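You operate a simulated robot arm through the tools that you are given. There is no shell and no other tool.

You are at the controls of a simulated robot arm. One attempt, no reset.

Task
Open the left cylinder slowly and bring the line gauge into the green.
Fine: crack the handwheel till its bank gauge stands, then open it fully; its bank's yellow lever open.

The check looks at the end state, three seconds after you hand in, the way a careful person would. Anything else that was tipped, shoved, dropped, spilled or broken makes it a failure.

Robot
A 7-joint arm with a fingered hand, fixed in place. Base frame: the origin is at the foot of the arm, x ahead of it, y to its left, z up. Lengths are in cm, angles in rad, forces in N, time in s.
Its first joint turns from -2.897 to 2.897 rad. Payload 4 kg.
The tool frame sits at the grasp point between the pads (the TCP): z along the fingers, y along the line on which they close. The tips reach 3 cm beyond it. Largest opening 10.4 cm; the body of the gripper starts 3.5 cm behind the TCP. The gripper is a hand of 4 fingers: y runs from the thumb to the fingers, the wrist lies at [-1.5, -11.3, -19] in the tool frame, and closing takes about 1.5 s.
Orientation is that of the tool frame in the base frame, as a unit quaternion [x, y, z, w]. With the fingers straight down and the wrist toward the robot, the tool's x, y and z point along [0, 1, 0], [1, 0, 0] and [0, 0, -1] of the base frame.

Tools
- The arm moves only by the tool nudge_tool. Its arguments are lists of equal length, an entry for each row: "dp": the shift along the tool's x, y, z in cm, a list of three; "turn": the turn, a rotation vector about the tool's x, y, z in rad, a list of three. In form: {"dp": [[tx, ty, tz], ...], "turn": [[ax, ay, az], ...]}. A call has 1 to 20 rows; each row shifts and turns the commanded pose from where the row before left it, along the tool's axes as they then stand. "jaw" is the finger opening in cm, from 0 to 10.4, set as the call begins (left out, the last holds). Rows are played at 5 a second. More than 5 cm and 0.15 rad between two rows, or a gripper value outside its range, and nothing of the call is played. A pose out of reach is approached as far as the arm can. The call stops where the force on the tool passes 80 N (or 10 N more than at its start, if that is more) or the arm is blocked; 0.2 s more then pass. Each finger travels about 15.3 cm/s and halts on what it meets, pressing with about 33 N; the grip force reading is that of the motor and also rises with nothing between the fingers. The clock runs only during rows and for 0.2 s after the last one: add rows that do not move to give the fingers time. It gives the time, the measured TCP pose, the force on the tool (base axes), the opening and the grip force at its end, in the units of the frame above (readings bear some noise), with the torque about the TCP (base axes, N m) and any sound that the robot's microphone picked up.
- Cameras (640 x 400 px; columns grow to the right, rows downward): "scene" is fixed at [21.94, -65.17, 196.76]; the picture's right is [0.75, -0.66, 0.00], its down [-0.50, -0.57, -0.65] and it looks along [0.43, 0.49, -0.76] (base axes); focal length 334 px, centre (320, 200). "wrist" rides on the gripper at [6.1, -9.2, -13] in the tool frame; the picture's right is [-0.81, 0.27, -0.52], its down [-0.53, -0.71, 0.46] and it looks along [-0.24, 0.65, 0.72] (tool axes); focal length 275 px, centre (320, 200). There is no depth. A picture from a camera that has moved, and an enlarged one, comes with that camera's place and axes in the base frame and with its lens.
- get_image(camera): a new picture of that camera. The clock stands still meanwhile.
- finger_targets(index, middle, ring, thumb_bend, thumb_turn): sets how far each is bent, from 0 (flat) to 1 (curled in); at 0.3 the hand is open as for a grip, at 0.7 the pads meet at the TCP. One left out holds its place. A second passes; each finger stops where it meets its share of the squeeze, and holds until it gets a number again. A gripper value or a shape takes the hand back. It gives what a move gives, with no picture; readings hold the bend of each and the force on the fingers (four entries, about 0 where the hand has none), thumb and palm. thumb_turn goes from beside the hand (0) to across from the fingers (1), as for a grip.
- set_grasp(shape): the hand has 4 fingers and takes this shape, open, in about a second: jaw (thumb against the fingers, like two jaws); tri (thumb and two fingers); tip (a fingertip pinch); poke (one finger out to press); point (the index stretched); flat (the hand flat); cup (the hand cupped); fist (a fist). The gripper value then closes the fingers along that shape, each until it touches; the sizes above hold for jaw. It gives what a move gives, with no picture.
- enlarge(camera, box): a new picture of the part [left, top, right, bottom] of that camera's present view, enlarged. The clock stands still meanwhile.
- hand_in(): hands the job in; it is judged then, once.

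Nothing tells you positions but the pictures and the camera data. Unless the task says otherwise, let go and move clear before handing in.

The tools are called after "Call:" by a JSON object that holds its "api" and its "payload". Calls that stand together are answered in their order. nudge_tool: Moves the arm, as the interface text tells. Its arguments: {"type":"object","properties":{"dp":{"type":"array","items":{"type":"array","items":{"type":"number"}}},"turn":{"type":"array","items":{"type":"array","items":{"type":"number"}}},"jaw":{"type":"number"}},"required":["dp","turn"]} The other tools are called the same way: set_grasp (shape) gives the hand a shape; finger_targets (index, middle, ring, thumb_bend, thumb_turn) moves the fingers one by one; get_image (camera) takes a picture; enlarge (camera, box) takes an enlarged picture of a part of a camera's view; hand_in () hands the job in.

At the start:

```text
clock: 0.0
tcp_pos: [51.98, -10.92, 155.89]
orientation: [0.707, 0.707, 0.001, -0.001]
ft_force: [-0.1, -0.2, 0.2]
torque: [0.04, -0.01, 0.01]
gripper_width: 10.37
grasp_force: 0.0
shape: jaw
bend: [0.3, 0.3, 0.3, 0.3, 0.98]
finger forces: [0.0, 0.1, 0.1, 0.1, 0.0, 0.1]
```

scene: 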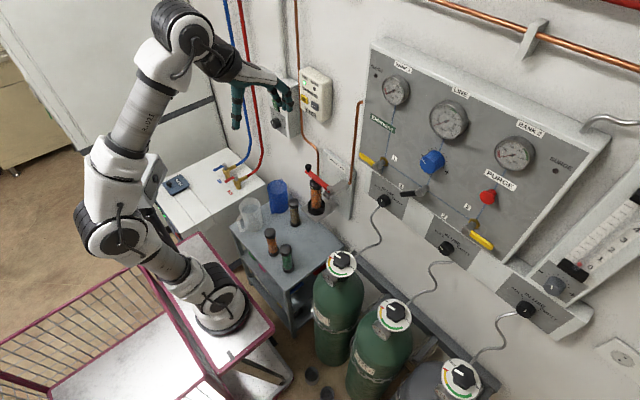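
wrist: 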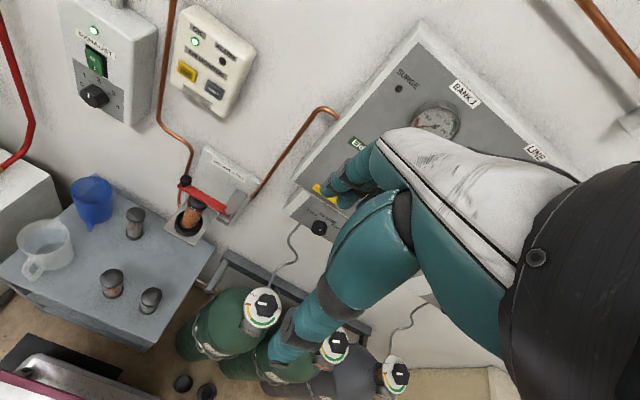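

I see a wall panel with three gauges (Bank 1, Line, Bank 2), levers, and three cylinders with handwheels. I'll take enlarged pictures first to read labels and states.

Call:
{"api": "enlarge", "payload": {"camera": "scene", "box": [350, 40, 510, 140]}}

Call:
{"api": "enlarge", "payload": {"camera": "scene", "box": [350, 120, 510, 220]}}

Call:
{"api": "enlarge", "payload": {"camera": "scene", "box": [460, 120, 620, 220]}}

Call:
{"api": "enlarge", "payload": {"camera": "scene", "box": [300, 220, 460, 320]}}

Call:
{"api": "enlarge", "payload": {"camera": "scene", "box": [400, 280, 592, 400]}}

Call:
{"api": "enlarge", "payload": {"camera": "scene", "box": [230, 60, 390, 160]}}

```text
4.00 times, centred on (430, 90) of scene
camera zoom: at [21.94, -65.17, 196.76], right [0.75, -0.66, 0.0], down [-0.5, -0.57, -0.65], along [0.43, 0.49, -0.76], focal length 1338 px, centre (-120, 640)
```

zoom: 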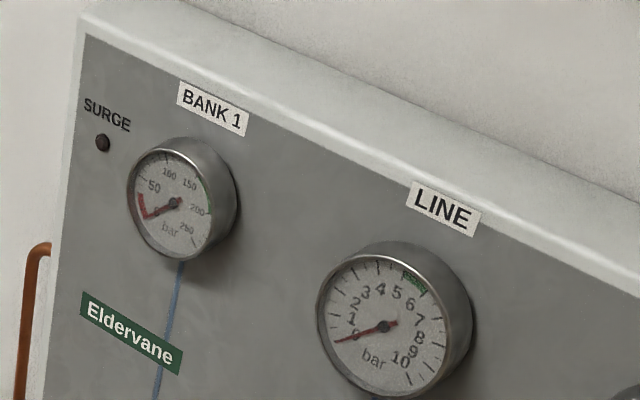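

```text
4.00 times, centred on (430, 170) of scene
camera zoom: at [21.94, -65.17, 196.76], right [0.75, -0.66, 0.0], down [-0.5, -0.57, -0.65], along [0.43, 0.49, -0.76], focal length 1338 px, centre (-120, 320)
```

zoom: 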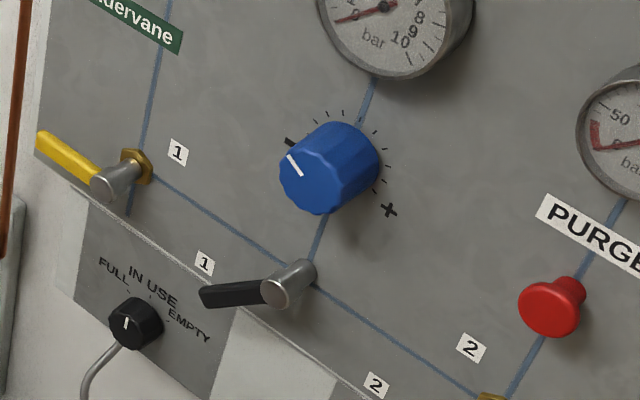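

```text
4.00 times, centred on (540, 170) of scene
camera zoom: at [21.94, -65.17, 196.76], right [0.75, -0.66, 0.0], down [-0.5, -0.57, -0.65], along [0.43, 0.49, -0.76], focal length 1338 px, centre (-560, 320)
```

zoom: 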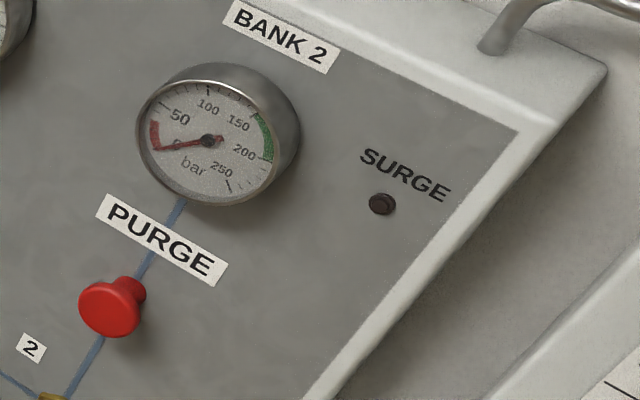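

```text
4.00 times, centred on (380, 270) of scene
camera zoom: at [21.94, -65.17, 196.76], right [0.75, -0.66, 0.0], down [-0.5, -0.57, -0.65], along [0.43, 0.49, -0.76], focal length 1338 px, centre (80, -80)
```

zoom: 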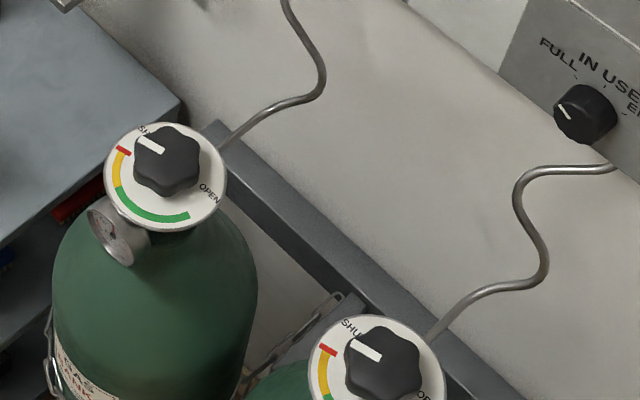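

```text
3.33 times, centred on (496, 340) of scene
camera zoom: at [21.94, -65.17, 196.76], right [0.75, -0.66, 0.0], down [-0.5, -0.57, -0.65], along [0.43, 0.49, -0.76], focal length 1115 px, centre (-267, -267)
```

zoom: 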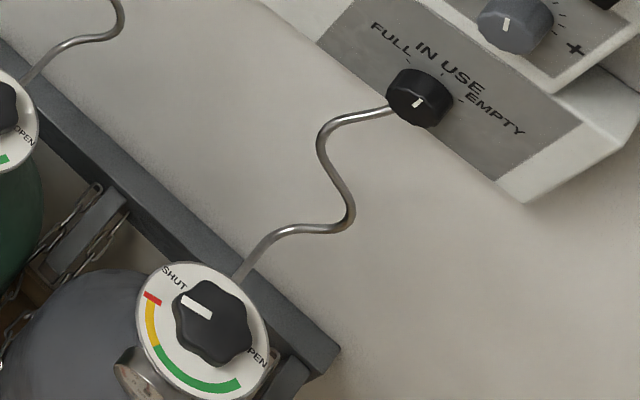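

```text
4.00 times, centred on (310, 110) of scene
camera zoom: at [21.94, -65.17, 196.76], right [0.75, -0.66, 0.0], down [-0.5, -0.57, -0.65], along [0.43, 0.49, -0.76], focal length 1338 px, centre (360, 560)
```

zoom: 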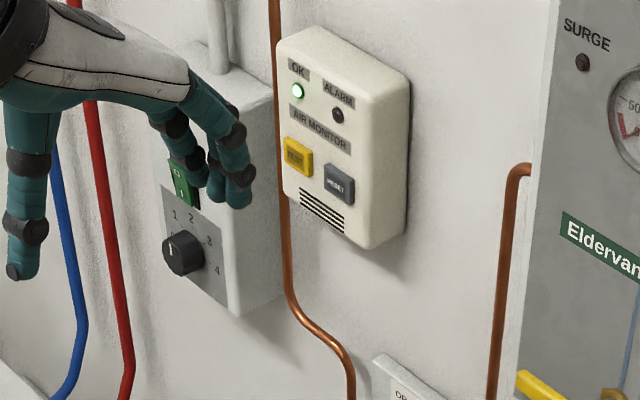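

Cylinder 1's handwheel is around (67, -25, 93) and the panel is near x≈83. The handwheel opens counter-clockwise from SHUT through red, yellow and green to OPEN. I'll zoom further on it, the gauges, lever 1 and the left-wall items.

Call:
{"api": "enlarge", "payload": {"camera": "scene", "box": [318, 238, 374, 273]}}

Call:
{"api": "enlarge", "payload": {"camera": "scene", "box": [350, 140, 414, 180]}}

Call:
{"api": "enlarge", "payload": {"camera": "scene", "box": [374, 70, 422, 100]}}

Call:
{"api": "enlarge", "payload": {"camera": "scene", "box": [410, 130, 490, 180]}}

Call:
{"api": "enlarge", "payload": {"camera": "scene", "box": [210, 140, 370, 240]}}

Call:
{"api": "enlarge", "payload": {"camera": "wrist", "box": [200, 260, 360, 360]}}

Call:
{"api": "enlarge", "payload": {"camera": "scene", "box": [420, 170, 516, 230]}}

Call:
{"api": "enlarge", "payload": {"camera": "scene", "box": [540, 200, 640, 300]}}

```text
11.43 times, centred on (346, 256) of scene
camera zoom: at [21.94, -65.17, 196.76], right [0.75, -0.66, 0.0], down [-0.5, -0.57, -0.65], along [0.43, 0.49, -0.76], focal length 3822 px, centre (23, -434)
```

zoom: 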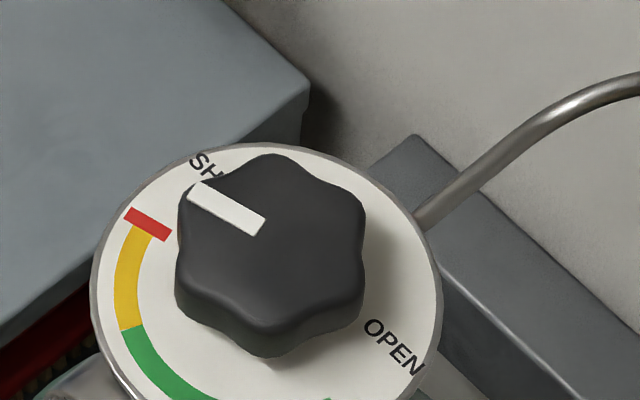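

```text
10.00 times, centred on (382, 160) of scene
camera zoom: at [21.94, -65.17, 196.76], right [0.75, -0.66, 0.0], down [-0.5, -0.57, -0.65], along [0.43, 0.49, -0.76], focal length 3344 px, centre (-300, 600)
```

zoom: 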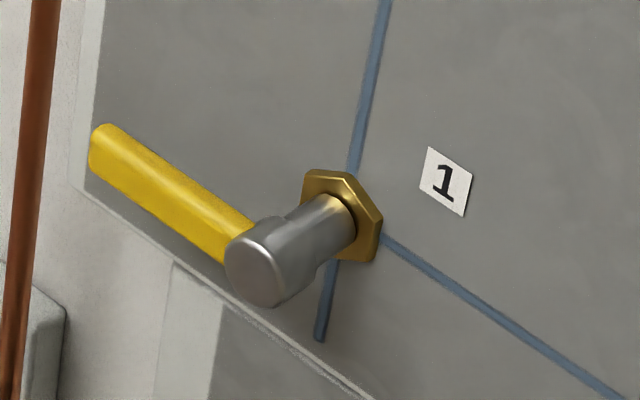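

```text
13.33 times, centred on (398, 85) of scene
camera zoom: at [21.94, -65.17, 196.76], right [0.75, -0.66, 0.0], down [-0.5, -0.57, -0.65], along [0.43, 0.49, -0.76], focal length 4459 px, centre (-720, 1733)
```

zoom: 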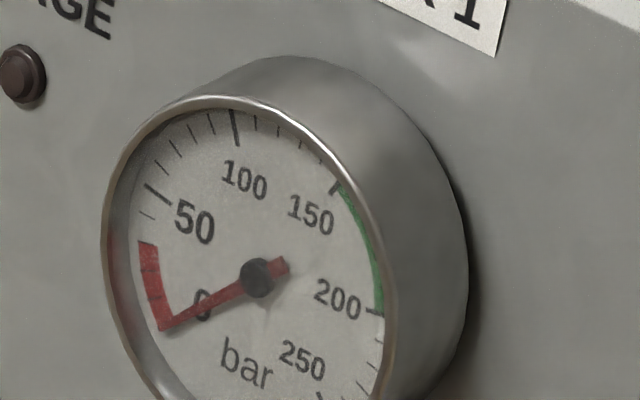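

```text
8.00 times, centred on (450, 155) of scene
camera zoom: at [21.94, -65.17, 196.76], right [0.75, -0.66, 0.0], down [-0.5, -0.57, -0.65], along [0.43, 0.49, -0.76], focal length 2676 px, centre (-720, 560)
```

zoom: 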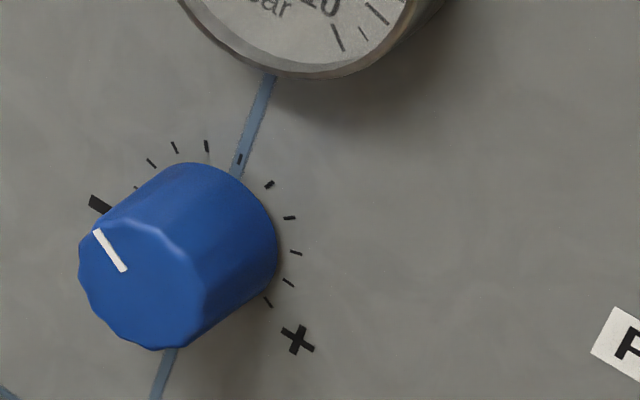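

```text
4.00 times, centred on (290, 190) of scene
camera zoom: at [21.94, -65.17, 196.76], right [0.75, -0.66, 0.0], down [-0.5, -0.57, -0.65], along [0.43, 0.49, -0.76], focal length 1338 px, centre (440, 240)
```

zoom: 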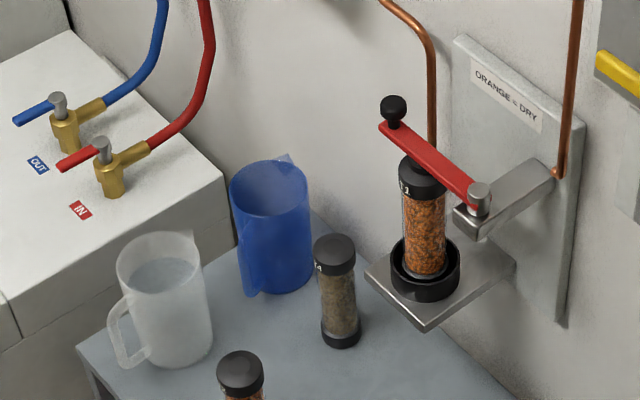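

```text
4.00 times, centred on (280, 310) of wrist
camera zoom: at [42.93, -5.04, 168.9], right [0.27, -0.81, 0.52], down [-0.71, -0.53, -0.46], along [0.65, -0.24, -0.72], focal length 1101 px, centre (480, -240)
```

zoom: 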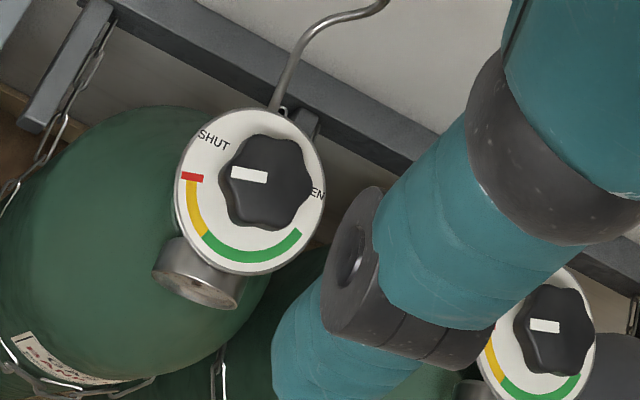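

```text
6.67 times, centred on (468, 200) of scene
camera zoom: at [21.94, -65.17, 196.76], right [0.75, -0.66, 0.0], down [-0.5, -0.57, -0.65], along [0.43, 0.49, -0.76], focal length 2230 px, centre (-667, 200)
```

zoom: 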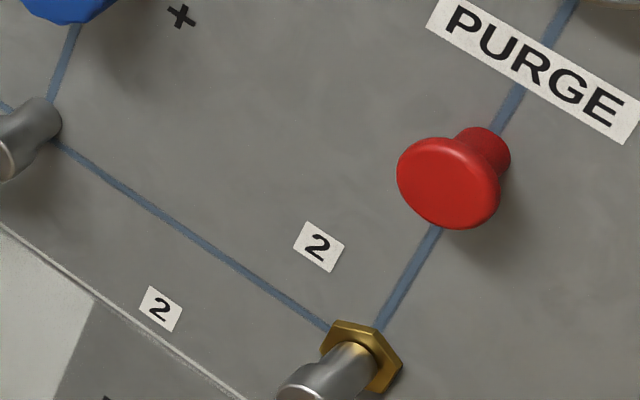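

```text
4.00 times, centred on (590, 250) of scene
camera zoom: at [21.94, -65.17, 196.76], right [0.75, -0.66, 0.0], down [-0.5, -0.57, -0.65], along [0.43, 0.49, -0.76], focal length 1338 px, centre (-760, 0)
```

zoom: 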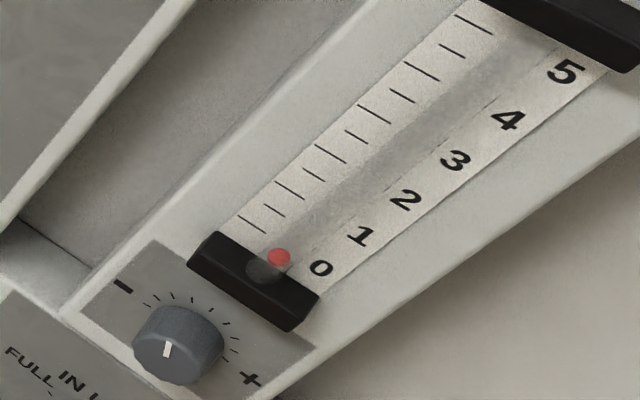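

Yellow lever 1 currently points horizontally (+y, away from the header). I'll check lever 2 and the black selector for comparison.

Call:
{"api": "enlarge", "payload": {"camera": "scene", "box": [444, 210, 524, 260]}}

Call:
{"api": "enlarge", "payload": {"camera": "scene", "box": [380, 165, 460, 215]}}

Call:
{"api": "enlarge", "payload": {"camera": "scene", "box": [360, 180, 424, 220]}}

Call:
{"api": "enlarge", "payload": {"camera": "scene", "box": [100, 180, 340, 400]}}

Call:
{"api": "enlarge", "payload": {"camera": "wrist", "box": [280, 80, 440, 260]}}

```text
8.00 times, centred on (484, 235) of scene
camera zoom: at [21.94, -65.17, 196.76], right [0.75, -0.66, 0.0], down [-0.5, -0.57, -0.65], along [0.43, 0.49, -0.76], focal length 2676 px, centre (-992, -80)
```

zoom: 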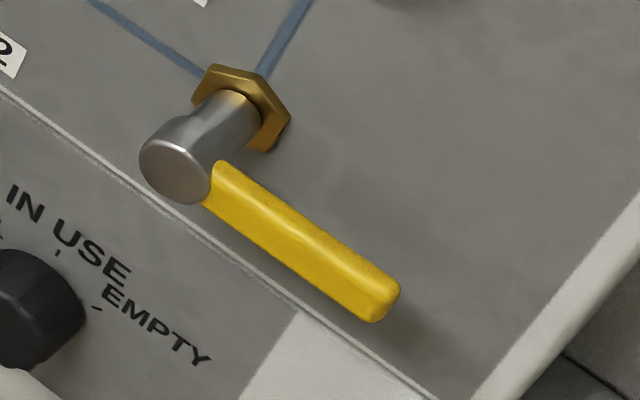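

```text
8.00 times, centred on (420, 190) of scene
camera zoom: at [21.94, -65.17, 196.76], right [0.75, -0.66, 0.0], down [-0.5, -0.57, -0.65], along [0.43, 0.49, -0.76], focal length 2676 px, centre (-480, 280)
```

zoom: 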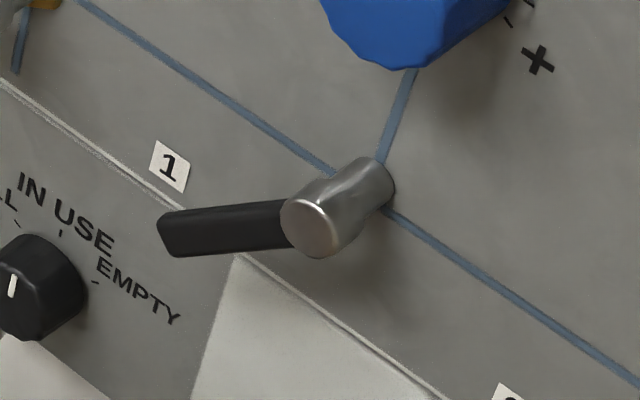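

```text
10.00 times, centred on (392, 200) of scene
camera zoom: at [21.94, -65.17, 196.76], right [0.75, -0.66, 0.0], down [-0.5, -0.57, -0.65], along [0.43, 0.49, -0.76], focal length 3344 px, centre (-400, 200)
```

zoom: 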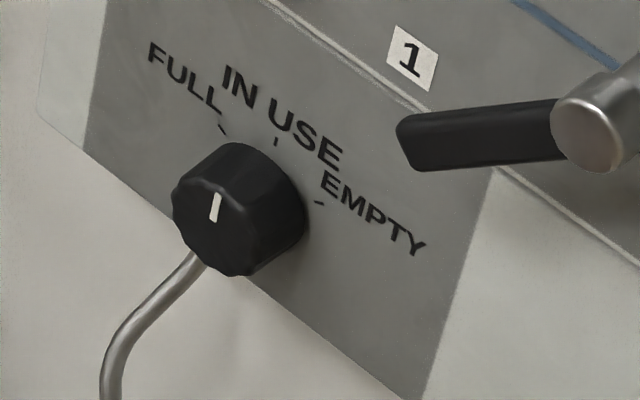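

```text
1.82 times, centred on (220, 290) of scene
camera zoom: at [21.94, -65.17, 196.76], right [0.75, -0.66, 0.0], down [-0.5, -0.57, -0.65], along [0.43, 0.49, -0.76], focal length 608 px, centre (502, 36)
```

zoom: 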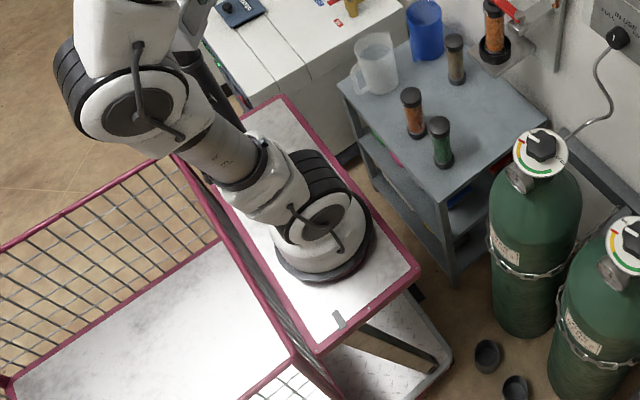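

```text
2.22 times, centred on (360, 170) of wrist
camera zoom: at [42.93, -5.04, 168.9], right [0.27, -0.81, 0.52], down [-0.71, -0.53, -0.46], along [0.65, -0.24, -0.72], focal length 612 px, centre (231, 267)
```

zoom: 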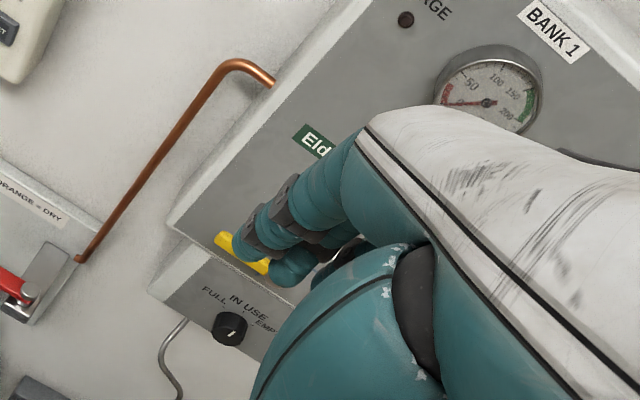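

The black selector already points to bank 1, and handwheel 1's axis is about (66.5, -25.6) with its top at z≈97. I'll move the hand above it with the tool still pointing down.

Call:
{"api": "nudge_tool", "payload": {"dp": [[-1.0, 1.0, 3.0], [-1.0, 1.0, 3.0], [-1.0, 1.0, 3.0], [-1.0, 1.0, 3.0], [-1.0, 1.0, 3.0], [-1.0, 1.0, 3.0], [-1.0, 1.0, 3.0], [-1.0, 1.0, 3.0], [-1.0, 1.0, 3.0], [-1.0, 1.0, 3.0], [-1.0, 1.0, 3.0], [-1.0, 1.0, 3.0], [-1.0, 1.0, 3.0], [-1.0, 1.0, 3.0], [-0.7, 0.5, 2.0]], "turn": [[0, 0, 0], [0, 0, 0], [0, 0, 0], [0, 0, 0], [0, 0, 0], [0, 0, 0], [0, 0, 0], [0, 0, 0], [0, 0, 0], [0, 0, 0], [0, 0, 0], [0, 0, 0], [0, 0, 0], [0, 0, 0], [0, 0, 0]]}}

Call:
{"api": "get_image", "payload": {"camera": "scene"}}

Call:
{"api": "get_image", "payload": {"camera": "wrist"}}

```text
clock: 3.2
tcp_pos: [66.44, -25.64, 111.87]
orientation: [0.708, 0.706, 0.001, 0.001]
ft_force: [-0.4, -0.1, 0.0]
torque: [0.02, 0.01, -0.01]
gripper_width: 10.38
grasp_force: 0.0
shape: jaw
bend: [0.3, 0.3, 0.3, 0.3, 0.98]
finger forces: [0.0, 0.0, 0.0, 0.0, 0.1, 0.0]
```

```text
taken
```

scene: 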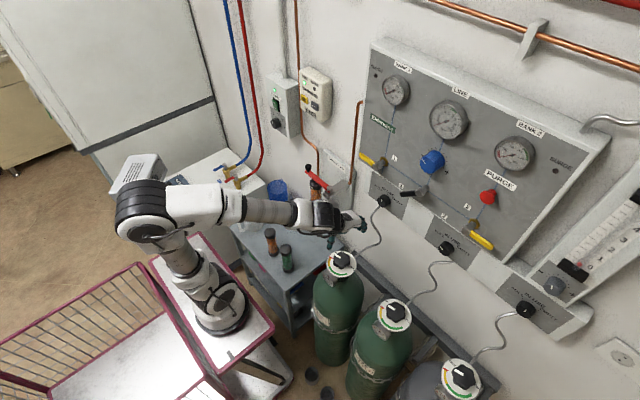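

```text
taken
camera wrist: at [57.28, -19.45, 124.88], right [0.27, -0.81, 0.52], down [-0.71, -0.53, -0.46], along [0.65, -0.24, -0.72], focal length 275 px, centre (320, 200)
```

wrist: 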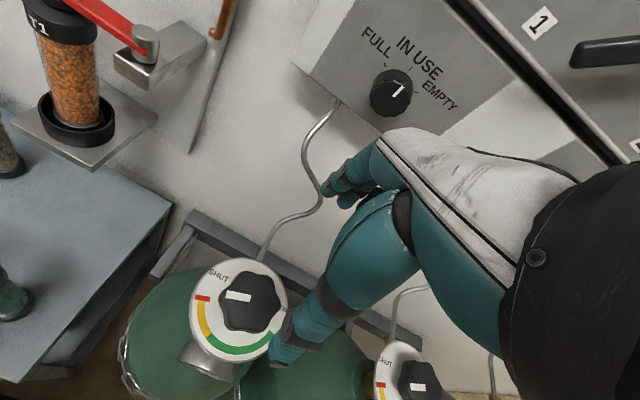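

The hand sits right over the knob axis. I'll pre-rotate clockwise (seen from above) so there is room to turn counter-clockwise, then look again before descending.

Call:
{"api": "nudge_tool", "payload": {"dp": [[0, 0, 0], [0, 0, 0], [0, 0, 0], [0, 0, 0], [0, 0, 0], [0, 0, 0], [0, 0, 0], [0, 0, 0], [0, 0, 0], [0, 0, 0], [0, 0, 0]], "turn": [[0, 0, 0.12], [0, 0, 0.12], [0, 0, 0.12], [0, 0, 0.12], [0, 0, 0.12], [0, 0, 0.12], [0, 0, 0.12], [0, 0, 0.12], [0, 0, 0.12], [0, 0, 0.12], [0, 0, 0]]}}

Call:
{"api": "get_image", "payload": {"camera": "scene"}}

Call:
{"api": "get_image", "payload": {"camera": "wrist"}}

```text
clock: 5.6
tcp_pos: [66.53, -25.5, 111.89]
orientation: [0.983, 0.183, 0.001, 0.001]
ft_force: [-0.4, 0.3, 0.1]
torque: [-0.01, -0.01, 0.05]
gripper_width: 10.36
grasp_force: 0.1
shape: jaw
bend: [0.3, 0.3, 0.3, 0.3, 0.98]
finger forces: [0.1, 0.0, 0.1, 0.1, 0.0, 0.0]
```

```text
taken
```

scene: 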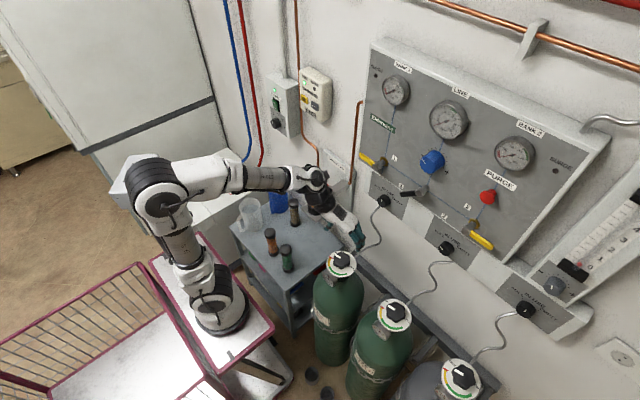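

```text
taken
camera wrist: at [68.98, -14.84, 124.94], right [-0.66, -0.55, 0.52], down [-0.75, 0.47, -0.46], along [0.01, -0.69, -0.72], focal length 275 px, centre (320, 200)
```

wrist: 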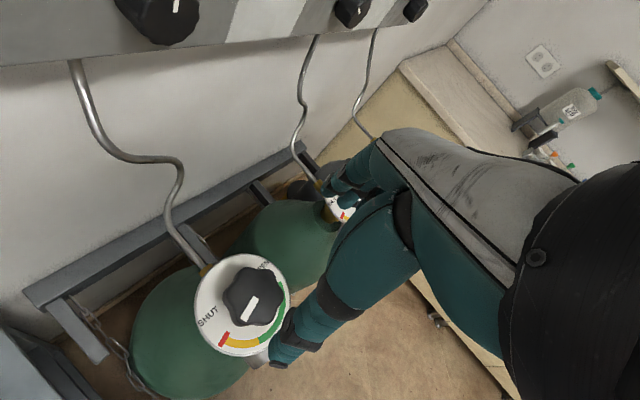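

The rotation went through cleanly. Now I'll lower the hand so the fingers straddle the knob, stopping just above the dial plate.

Call:
{"api": "nudge_tool", "payload": {"dp": [[0, 0, 2], [0, 0, 2], [0, 0, 2], [0, 0, 2], [0, 0, 2], [0, 0, 1.5], [0, 0, 1], [0, 0, 1.0], [0, 0, 0]], "turn": [[0, 0, 0], [0, 0, 0], [0, 0, 0], [0, 0, 0], [0, 0, 0], [0, 0, 0], [0, 0, 0], [0, 0, 0], [0, 0, 0]]}}

Call:
{"api": "get_image", "payload": {"camera": "wrist"}}

Call:
{"api": "enlarge", "payload": {"camera": "scene", "box": [300, 220, 396, 280]}}

```text
clock: 7.6
tcp_pos: [66.68, -25.5, 98.52]
orientation: [0.983, 0.184, 0.0, 0.0]
ft_force: [-0.2, 0.3, 0.7]
torque: [-0.02, 0.0, 0.03]
gripper_width: 10.39
grasp_force: 0.0
shape: jaw
bend: [0.3, 0.3, 0.3, 0.3, 0.98]
finger forces: [0.0, 0.0, 0.1, 0.0, 0.0, 0.0]
```

```text
taken
camera wrist: at [69.04, -14.84, 111.46], right [-0.66, -0.55, 0.52], down [-0.75, 0.47, -0.46], along [0.01, -0.69, -0.72], focal length 275 px, centre (320, 200)
```

wrist: 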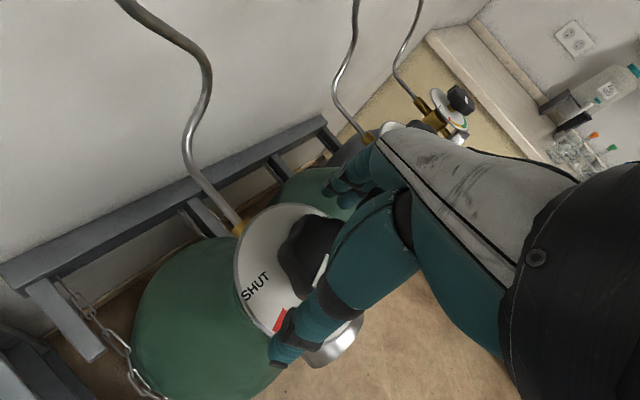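

```text
6.67 times, centred on (348, 250) of scene
camera zoom: at [21.94, -65.17, 196.76], right [0.75, -0.66, 0.0], down [-0.5, -0.57, -0.65], along [0.43, 0.49, -0.76], focal length 2230 px, centre (133, -133)
```

zoom: 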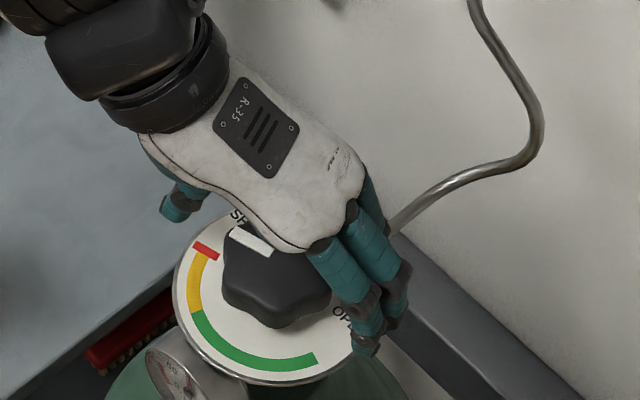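

Fingers straddle the knob. I'll lower another centimetre and close the grip.

Call:
{"api": "nudge_tool", "payload": {"dp": [[0, 0, 0.5], [0, 0, 0.5], [0, 0, 0]], "turn": [[0, 0, 0], [0, 0, 0], [0, 0, 0]]}}

Call:
{"api": "nudge_tool", "payload": {"dp": [[0, 0, 0], [0, 0, 0], [0, 0, 0], [0, 0, 0], [0, 0, 0], [0, 0, 0], [0, 0, 0], [0, 0, 0]], "turn": [[0, 0, 0], [0, 0, 0], [0, 0, 0], [0, 0, 0], [0, 0, 0], [0, 0, 0], [0, 0, 0], [0, 0, 0]], "jaw": 3.5}}

Call:
{"api": "enlarge", "payload": {"camera": "scene", "box": [300, 220, 396, 280]}}

Call:
{"api": "get_image", "payload": {"camera": "wrist"}}

```text
clock: 8.4
tcp_pos: [66.61, -25.5, 97.36]
orientation: [0.983, 0.184, 0.0, 0.0]
ft_force: [0.0, 0.6, 0.0]
torque: [0.02, -0.05, -0.01]
gripper_width: 10.37
grasp_force: 0.0
shape: jaw
bend: [0.3, 0.3, 0.3, 0.3, 0.98]
finger forces: [0.1, 0.1, 0.1, 0.0, 0.0, 0.0]
```

```text
clock: 10.2
tcp_pos: [66.61, -25.55, 97.25]
orientation: [0.983, 0.184, 0.0, 0.0]
ft_force: [-1.9, 1.0, -16.2]
torque: [0.12, 0.02, 0.11]
gripper_width: 4.86
grasp_force: 32.9
shape: jaw
bend: [0.74, 0.44, 0.45, 0.71, 1.0]
finger forces: [16.7, 10.4, 4.3, 0.0, 32.1, 0.0]
```

```text
6.67 times, centred on (348, 250) of scene
camera zoom: at [21.94, -65.17, 196.76], right [0.75, -0.66, 0.0], down [-0.5, -0.57, -0.65], along [0.43, 0.49, -0.76], focal length 2230 px, centre (133, -133)
```

zoom: 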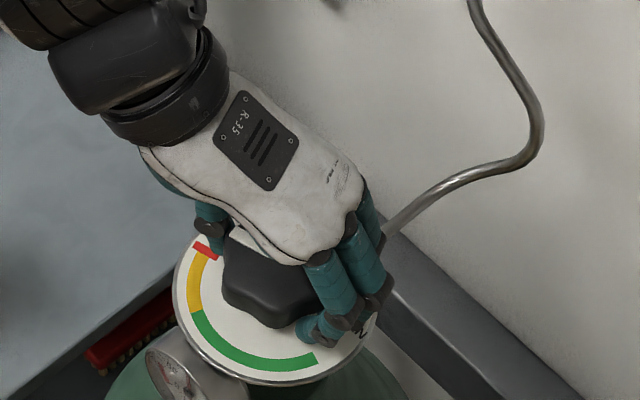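

```text
taken
camera wrist: at [69.07, -14.87, 110.38], right [-0.66, -0.55, 0.52], down [-0.76, 0.47, -0.46], along [0.01, -0.69, -0.72], focal length 275 px, centre (320, 200)
```

wrist: 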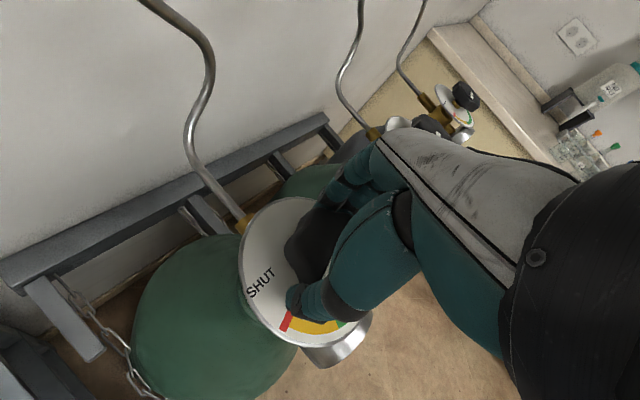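

The grip holds the knob (about 33 N). I'll turn counter-clockwise a little, slowly, and watch the pointer and bank gauge 1.

Call:
{"api": "nudge_tool", "payload": {"dp": [[0, 0, 0], [0, 0, 0], [0, 0, 0], [0, 0, 0], [0, 0, 0], [0, 0, 0]], "turn": [[0, 0, -0.03], [0, 0, -0.03], [0, 0, -0.03], [0, 0, -0.03], [0, 0, -0.03], [0, 0, 0]]}}

Call:
{"api": "enlarge", "payload": {"camera": "scene", "box": [316, 240, 380, 280]}}

Call:
{"api": "enlarge", "payload": {"camera": "scene", "box": [366, 60, 430, 100]}}

```text
clock: 11.6
tcp_pos: [66.56, -25.64, 97.25]
orientation: [0.966, 0.257, 0.0, 0.0]
ft_force: [-5.0, 0.2, -10.0]
torque: [0.1, 0.16, -0.04]
gripper_width: 4.8
grasp_force: 33.4
shape: jaw
bend: [0.74, 0.45, 0.46, 0.71, 1.0]
finger forces: [15.8, 9.2, 5.3, 0.0, 32.6, 0.0]
```

```text
10.00 times, centred on (348, 260) of scene
camera zoom: at [21.94, -65.17, 196.76], right [0.75, -0.66, 0.0], down [-0.5, -0.57, -0.65], along [0.43, 0.49, -0.76], focal length 3344 px, centre (40, -400)
```

zoom: 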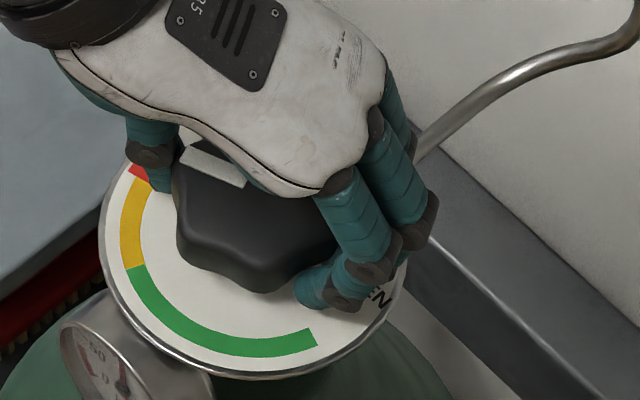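

```text
10.00 times, centred on (398, 80) of scene
camera zoom: at [21.94, -65.17, 196.76], right [0.75, -0.66, 0.0], down [-0.5, -0.57, -0.65], along [0.43, 0.49, -0.76], focal length 3344 px, centre (-460, 1400)
```

zoom: 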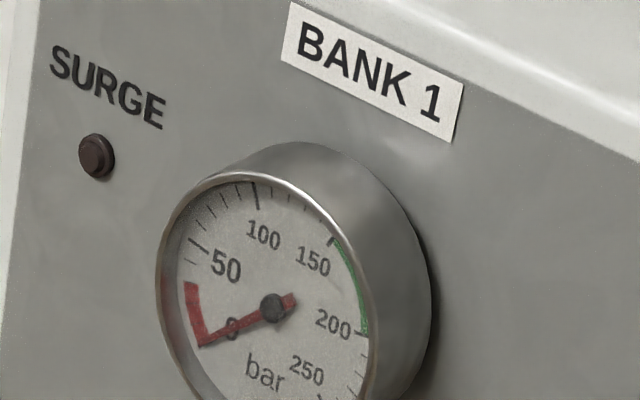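

The knob follows and the gauge hasn't moved yet. I'll continue with small steps.

Call:
{"api": "nudge_tool", "payload": {"dp": [[0, 0, 0], [0, 0, 0], [0, 0, 0], [0, 0, 0], [0, 0, 0]], "turn": [[0, 0, -0.02], [0, 0, -0.02], [0, 0, -0.02], [0, 0, 0], [0, 0, 0]]}}

Call:
{"api": "enlarge", "payload": {"camera": "scene", "box": [316, 240, 380, 280]}}

Call:
{"api": "enlarge", "payload": {"camera": "scene", "box": [366, 60, 430, 100]}}

```text
clock: 12.8
tcp_pos: [66.47, -25.46, 97.3]
orientation: [0.958, 0.285, 0.0, 0.0]
ft_force: [-9.0, 2.2, -17.3]
torque: [0.11, 0.26, -0.07]
gripper_width: 4.79
grasp_force: 33.1
shape: jaw
bend: [0.74, 0.45, 0.47, 0.71, 1.0]
finger forces: [16.1, 10.3, 5.2, 0.1, 35.3, 0.0]
```

```text
10.00 times, centred on (348, 260) of scene
camera zoom: at [21.94, -65.17, 196.76], right [0.75, -0.66, 0.0], down [-0.5, -0.57, -0.65], along [0.43, 0.49, -0.76], focal length 3344 px, centre (40, -400)
```

zoom: 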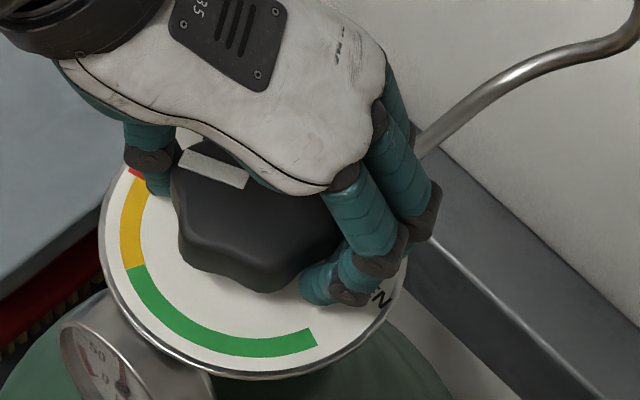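

```text
10.00 times, centred on (398, 80) of scene
camera zoom: at [21.94, -65.17, 196.76], right [0.75, -0.66, 0.0], down [-0.5, -0.57, -0.65], along [0.43, 0.49, -0.76], focal length 3344 px, centre (-460, 1400)
```

zoom: 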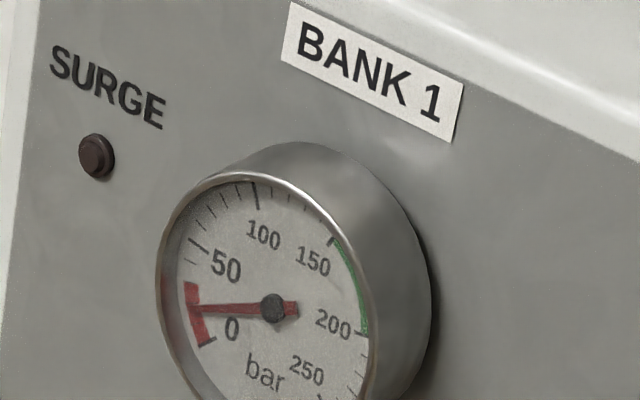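

The valve is cracked and bank gauge 1 is climbing. I'll hold here and let it rise.

Call:
{"api": "nudge_tool", "payload": {"dp": [[0, 0, 0], [0, 0, 0], [0, 0, 0], [0, 0, 0], [0, 0, 0], [0, 0, 0], [0, 0, 0], [0, 0, 0], [0, 0, 0], [0, 0, 0]], "turn": [[0, 0, 0], [0, 0, 0], [0, 0, 0], [0, 0, 0], [0, 0, 0], [0, 0, 0], [0, 0, 0], [0, 0, 0], [0, 0, 0], [0, 0, 0]]}}

Call:
{"api": "enlarge", "payload": {"camera": "scene", "box": [366, 60, 430, 100]}}

```text
clock: 15.0
tcp_pos: [66.48, -25.57, 97.41]
orientation: [0.958, 0.286, 0.0, 0.001]
ft_force: [-10.2, 0.1, -18.3]
torque: [0.11, 0.23, -0.06]
gripper_width: 4.8
grasp_force: 32.6
shape: jaw
bend: [0.74, 0.45, 0.47, 0.71, 1.0]
finger forces: [16.1, 10.4, 5.3, 0.0, 35.9, 0.0]
```

```text
10.00 times, centred on (398, 80) of scene
camera zoom: at [21.94, -65.17, 196.76], right [0.75, -0.66, 0.0], down [-0.5, -0.57, -0.65], along [0.43, 0.49, -0.76], focal length 3344 px, centre (-460, 1400)
```

zoom: 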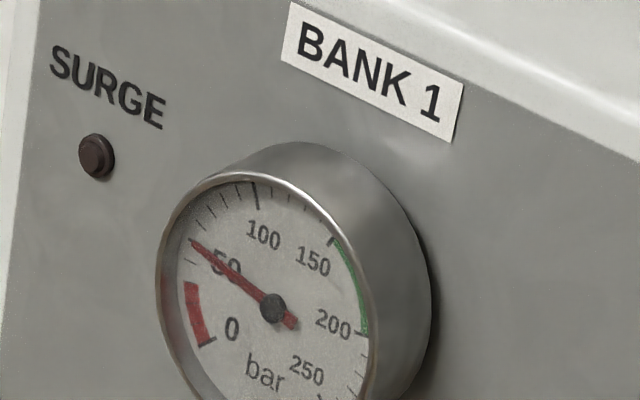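

It reads about 50 bar and is rising steadily with the SURGE lamp dark. I'll keep waiting until it stands still.

Call:
{"api": "nudge_tool", "payload": {"dp": [[0, 0, 0], [0, 0, 0], [0, 0, 0], [0, 0, 0], [0, 0, 0], [0, 0, 0], [0, 0, 0], [0, 0, 0], [0, 0, 0], [0, 0, 0], [0, 0, 0], [0, 0, 0], [0, 0, 0], [0, 0, 0], [0, 0, 0], [0, 0, 0], [0, 0, 0], [0, 0, 0], [0, 0, 0], [0, 0, 0]], "turn": [[0, 0, 0], [0, 0, 0], [0, 0, 0], [0, 0, 0], [0, 0, 0], [0, 0, 0], [0, 0, 0], [0, 0, 0], [0, 0, 0], [0, 0, 0], [0, 0, 0], [0, 0, 0], [0, 0, 0], [0, 0, 0], [0, 0, 0], [0, 0, 0], [0, 0, 0], [0, 0, 0], [0, 0, 0], [0, 0, 0]]}}

Call:
{"api": "nudge_tool", "payload": {"dp": [[0, 0, 0], [0, 0, 0], [0, 0, 0], [0, 0, 0], [0, 0, 0], [0, 0, 0], [0, 0, 0], [0, 0, 0], [0, 0, 0], [0, 0, 0], [0, 0, 0], [0, 0, 0], [0, 0, 0], [0, 0, 0], [0, 0, 0], [0, 0, 0], [0, 0, 0], [0, 0, 0], [0, 0, 0], [0, 0, 0]], "turn": [[0, 0, 0], [0, 0, 0], [0, 0, 0], [0, 0, 0], [0, 0, 0], [0, 0, 0], [0, 0, 0], [0, 0, 0], [0, 0, 0], [0, 0, 0], [0, 0, 0], [0, 0, 0], [0, 0, 0], [0, 0, 0], [0, 0, 0], [0, 0, 0], [0, 0, 0], [0, 0, 0], [0, 0, 0], [0, 0, 0]]}}

Call:
{"api": "enlarge", "payload": {"camera": "scene", "box": [366, 60, 430, 100]}}

```text
clock: 19.2
tcp_pos: [66.66, -25.48, 97.34]
orientation: [0.958, 0.286, 0.0, -0.001]
ft_force: [-10.9, 0.8, -18.0]
torque: [0.08, 0.23, -0.08]
gripper_width: 4.76
grasp_force: 32.7
shape: jaw
bend: [0.74, 0.45, 0.47, 0.71, 1.0]
finger forces: [16.2, 10.4, 5.3, 0.1, 35.9, 0.0]
```

```text
clock: 23.4
tcp_pos: [66.63, -25.6, 97.41]
orientation: [0.958, 0.286, -0.001, 0.0]
ft_force: [-10.0, 1.7, -19.2]
torque: [0.14, 0.24, -0.06]
gripper_width: 4.77
grasp_force: 32.6
shape: jaw
bend: [0.74, 0.45, 0.47, 0.71, 1.0]
finger forces: [16.3, 10.5, 5.3, 0.0, 36.0, 0.0]
```

```text
10.00 times, centred on (398, 80) of scene
camera zoom: at [21.94, -65.17, 196.76], right [0.75, -0.66, 0.0], down [-0.5, -0.57, -0.65], along [0.43, 0.49, -0.76], focal length 3344 px, centre (-460, 1400)
```

zoom: 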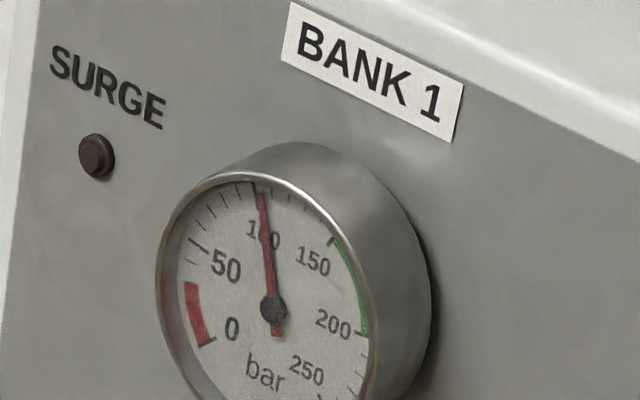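

About 103 bar and slowing. I'll wait longer.

Call:
{"api": "nudge_tool", "payload": {"dp": [[0, 0, 0], [0, 0, 0], [0, 0, 0], [0, 0, 0], [0, 0, 0], [0, 0, 0], [0, 0, 0], [0, 0, 0], [0, 0, 0], [0, 0, 0], [0, 0, 0], [0, 0, 0], [0, 0, 0], [0, 0, 0], [0, 0, 0], [0, 0, 0], [0, 0, 0], [0, 0, 0], [0, 0, 0], [0, 0, 0]], "turn": [[0, 0, 0], [0, 0, 0], [0, 0, 0], [0, 0, 0], [0, 0, 0], [0, 0, 0], [0, 0, 0], [0, 0, 0], [0, 0, 0], [0, 0, 0], [0, 0, 0], [0, 0, 0], [0, 0, 0], [0, 0, 0], [0, 0, 0], [0, 0, 0], [0, 0, 0], [0, 0, 0], [0, 0, 0], [0, 0, 0]]}}

Call:
{"api": "enlarge", "payload": {"camera": "scene", "box": [366, 60, 430, 100]}}

Call:
{"api": "nudge_tool", "payload": {"dp": [[0, 0, 0], [0, 0, 0], [0, 0, 0], [0, 0, 0], [0, 0, 0], [0, 0, 0], [0, 0, 0], [0, 0, 0], [0, 0, 0], [0, 0, 0], [0, 0, 0], [0, 0, 0], [0, 0, 0], [0, 0, 0], [0, 0, 0], [0, 0, 0], [0, 0, 0], [0, 0, 0], [0, 0, 0], [0, 0, 0]], "turn": [[0, 0, 0], [0, 0, 0], [0, 0, 0], [0, 0, 0], [0, 0, 0], [0, 0, 0], [0, 0, 0], [0, 0, 0], [0, 0, 0], [0, 0, 0], [0, 0, 0], [0, 0, 0], [0, 0, 0], [0, 0, 0], [0, 0, 0], [0, 0, 0], [0, 0, 0], [0, 0, 0], [0, 0, 0], [0, 0, 0]]}}

Call:
{"api": "enlarge", "payload": {"camera": "scene", "box": [366, 60, 430, 100]}}

```text
clock: 27.6
tcp_pos: [66.57, -25.58, 97.36]
orientation: [0.958, 0.286, -0.001, 0.0]
ft_force: [-10.7, 1.8, -18.4]
torque: [0.19, 0.25, -0.09]
gripper_width: 4.77
grasp_force: 32.8
shape: jaw
bend: [0.74, 0.45, 0.47, 0.71, 1.0]
finger forces: [16.2, 10.5, 5.3, 0.0, 35.9, 0.0]
```

```text
10.00 times, centred on (398, 80) of scene
camera zoom: at [21.94, -65.17, 196.76], right [0.75, -0.66, 0.0], down [-0.5, -0.57, -0.65], along [0.43, 0.49, -0.76], focal length 3344 px, centre (-460, 1400)
```

zoom: 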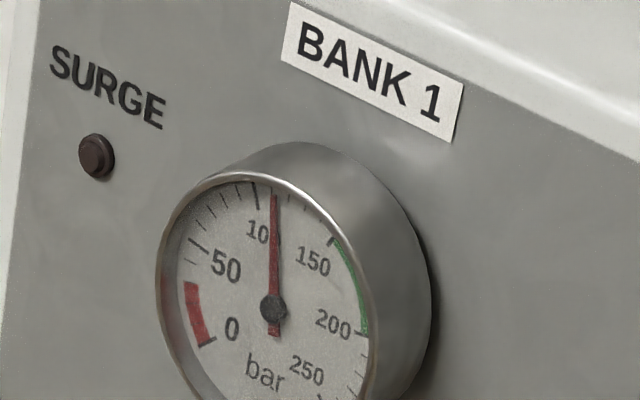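

```text
clock: 31.8
tcp_pos: [66.54, -25.49, 97.31]
orientation: [0.958, 0.287, 0.0, 0.0]
ft_force: [-10.1, 1.7, -19.1]
torque: [0.15, 0.28, -0.06]
gripper_width: 4.79
grasp_force: 32.7
shape: jaw
bend: [0.74, 0.45, 0.47, 0.71, 1.0]
finger forces: [16.3, 10.5, 5.4, 0.0, 35.8, 0.0]
```

```text
10.00 times, centred on (398, 80) of scene
camera zoom: at [21.94, -65.17, 196.76], right [0.75, -0.66, 0.0], down [-0.5, -0.57, -0.65], along [0.43, 0.49, -0.76], focal length 3344 px, centre (-460, 1400)
```

zoom: 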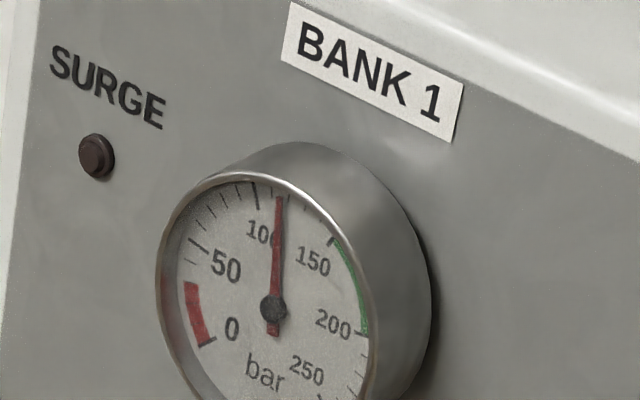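

Readings: ~103 → 112 → 115 bar, nearly standing. I'll give it another 12 s to be sure.

Call:
{"api": "nudge_tool", "payload": {"dp": [[0, 0, 0], [0, 0, 0], [0, 0, 0], [0, 0, 0], [0, 0, 0], [0, 0, 0], [0, 0, 0], [0, 0, 0], [0, 0, 0], [0, 0, 0], [0, 0, 0], [0, 0, 0], [0, 0, 0], [0, 0, 0], [0, 0, 0], [0, 0, 0], [0, 0, 0], [0, 0, 0], [0, 0, 0], [0, 0, 0]], "turn": [[0, 0, 0], [0, 0, 0], [0, 0, 0], [0, 0, 0], [0, 0, 0], [0, 0, 0], [0, 0, 0], [0, 0, 0], [0, 0, 0], [0, 0, 0], [0, 0, 0], [0, 0, 0], [0, 0, 0], [0, 0, 0], [0, 0, 0], [0, 0, 0], [0, 0, 0], [0, 0, 0], [0, 0, 0], [0, 0, 0]]}}

Call:
{"api": "nudge_tool", "payload": {"dp": [[0, 0, 0], [0, 0, 0], [0, 0, 0], [0, 0, 0], [0, 0, 0], [0, 0, 0], [0, 0, 0], [0, 0, 0], [0, 0, 0], [0, 0, 0], [0, 0, 0], [0, 0, 0], [0, 0, 0], [0, 0, 0], [0, 0, 0], [0, 0, 0], [0, 0, 0], [0, 0, 0], [0, 0, 0], [0, 0, 0]], "turn": [[0, 0, 0], [0, 0, 0], [0, 0, 0], [0, 0, 0], [0, 0, 0], [0, 0, 0], [0, 0, 0], [0, 0, 0], [0, 0, 0], [0, 0, 0], [0, 0, 0], [0, 0, 0], [0, 0, 0], [0, 0, 0], [0, 0, 0], [0, 0, 0], [0, 0, 0], [0, 0, 0], [0, 0, 0], [0, 0, 0]]}}

Call:
{"api": "enlarge", "payload": {"camera": "scene", "box": [366, 60, 430, 100]}}

Call:
{"api": "nudge_tool", "payload": {"dp": [[0, 0, 0], [0, 0, 0], [0, 0, 0], [0, 0, 0], [0, 0, 0], [0, 0, 0], [0, 0, 0], [0, 0, 0], [0, 0, 0], [0, 0, 0], [0, 0, 0], [0, 0, 0], [0, 0, 0], [0, 0, 0], [0, 0, 0], [0, 0, 0], [0, 0, 0], [0, 0, 0], [0, 0, 0], [0, 0, 0]], "turn": [[0, 0, 0], [0, 0, 0], [0, 0, 0], [0, 0, 0], [0, 0, 0], [0, 0, 0], [0, 0, 0], [0, 0, 0], [0, 0, 0], [0, 0, 0], [0, 0, 0], [0, 0, 0], [0, 0, 0], [0, 0, 0], [0, 0, 0], [0, 0, 0], [0, 0, 0], [0, 0, 0], [0, 0, 0], [0, 0, 0]]}}

Call:
{"api": "enlarge", "payload": {"camera": "scene", "box": [366, 60, 430, 100]}}

```text
clock: 36.0
tcp_pos: [66.65, -25.57, 97.44]
orientation: [0.958, 0.286, 0.0, 0.0]
ft_force: [-10.7, 0.6, -19.0]
torque: [0.16, 0.26, -0.07]
gripper_width: 4.76
grasp_force: 32.7
shape: jaw
bend: [0.74, 0.45, 0.47, 0.71, 1.0]
finger forces: [16.2, 10.5, 5.3, 0.0, 35.9, 0.0]
```

```text
clock: 40.2
tcp_pos: [66.57, -25.46, 97.33]
orientation: [0.958, 0.285, 0.0, 0.0]
ft_force: [-10.5, 1.4, -18.1]
torque: [0.13, 0.25, -0.07]
gripper_width: 4.78
grasp_force: 33.2
shape: jaw
bend: [0.74, 0.45, 0.47, 0.71, 1.0]
finger forces: [16.3, 10.5, 5.3, 0.0, 35.9, 0.0]
```

```text
10.00 times, centred on (398, 80) of scene
camera zoom: at [21.94, -65.17, 196.76], right [0.75, -0.66, 0.0], down [-0.5, -0.57, -0.65], along [0.43, 0.49, -0.76], focal length 3344 px, centre (-460, 1400)
```

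zoom: 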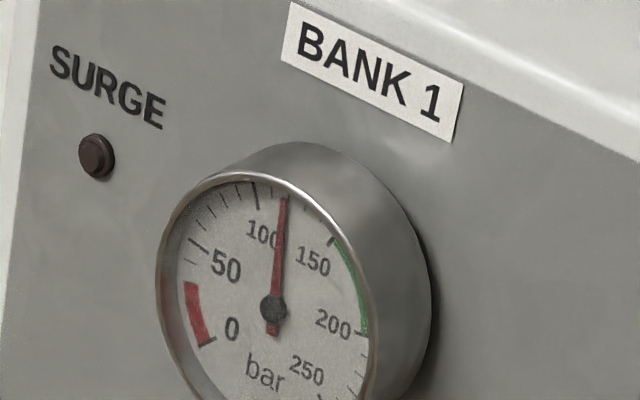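

```text
clock: 44.4
tcp_pos: [66.58, -25.37, 97.38]
orientation: [0.958, 0.286, 0.0, 0.001]
ft_force: [-10.1, 1.2, -19.3]
torque: [0.12, 0.24, -0.08]
gripper_width: 4.78
grasp_force: 33.1
shape: jaw
bend: [0.74, 0.45, 0.47, 0.71, 1.0]
finger forces: [16.3, 10.5, 5.3, 0.0, 35.9, 0.0]
```

```text
10.00 times, centred on (398, 80) of scene
camera zoom: at [21.94, -65.17, 196.76], right [0.75, -0.66, 0.0], down [-0.5, -0.57, -0.65], along [0.43, 0.49, -0.76], focal length 3344 px, centre (-460, 1400)
```

zoom: 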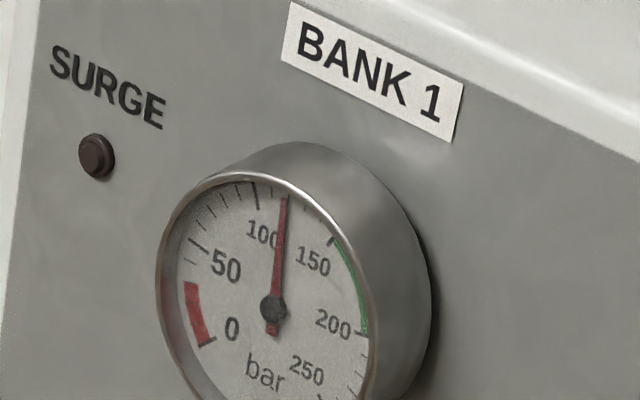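

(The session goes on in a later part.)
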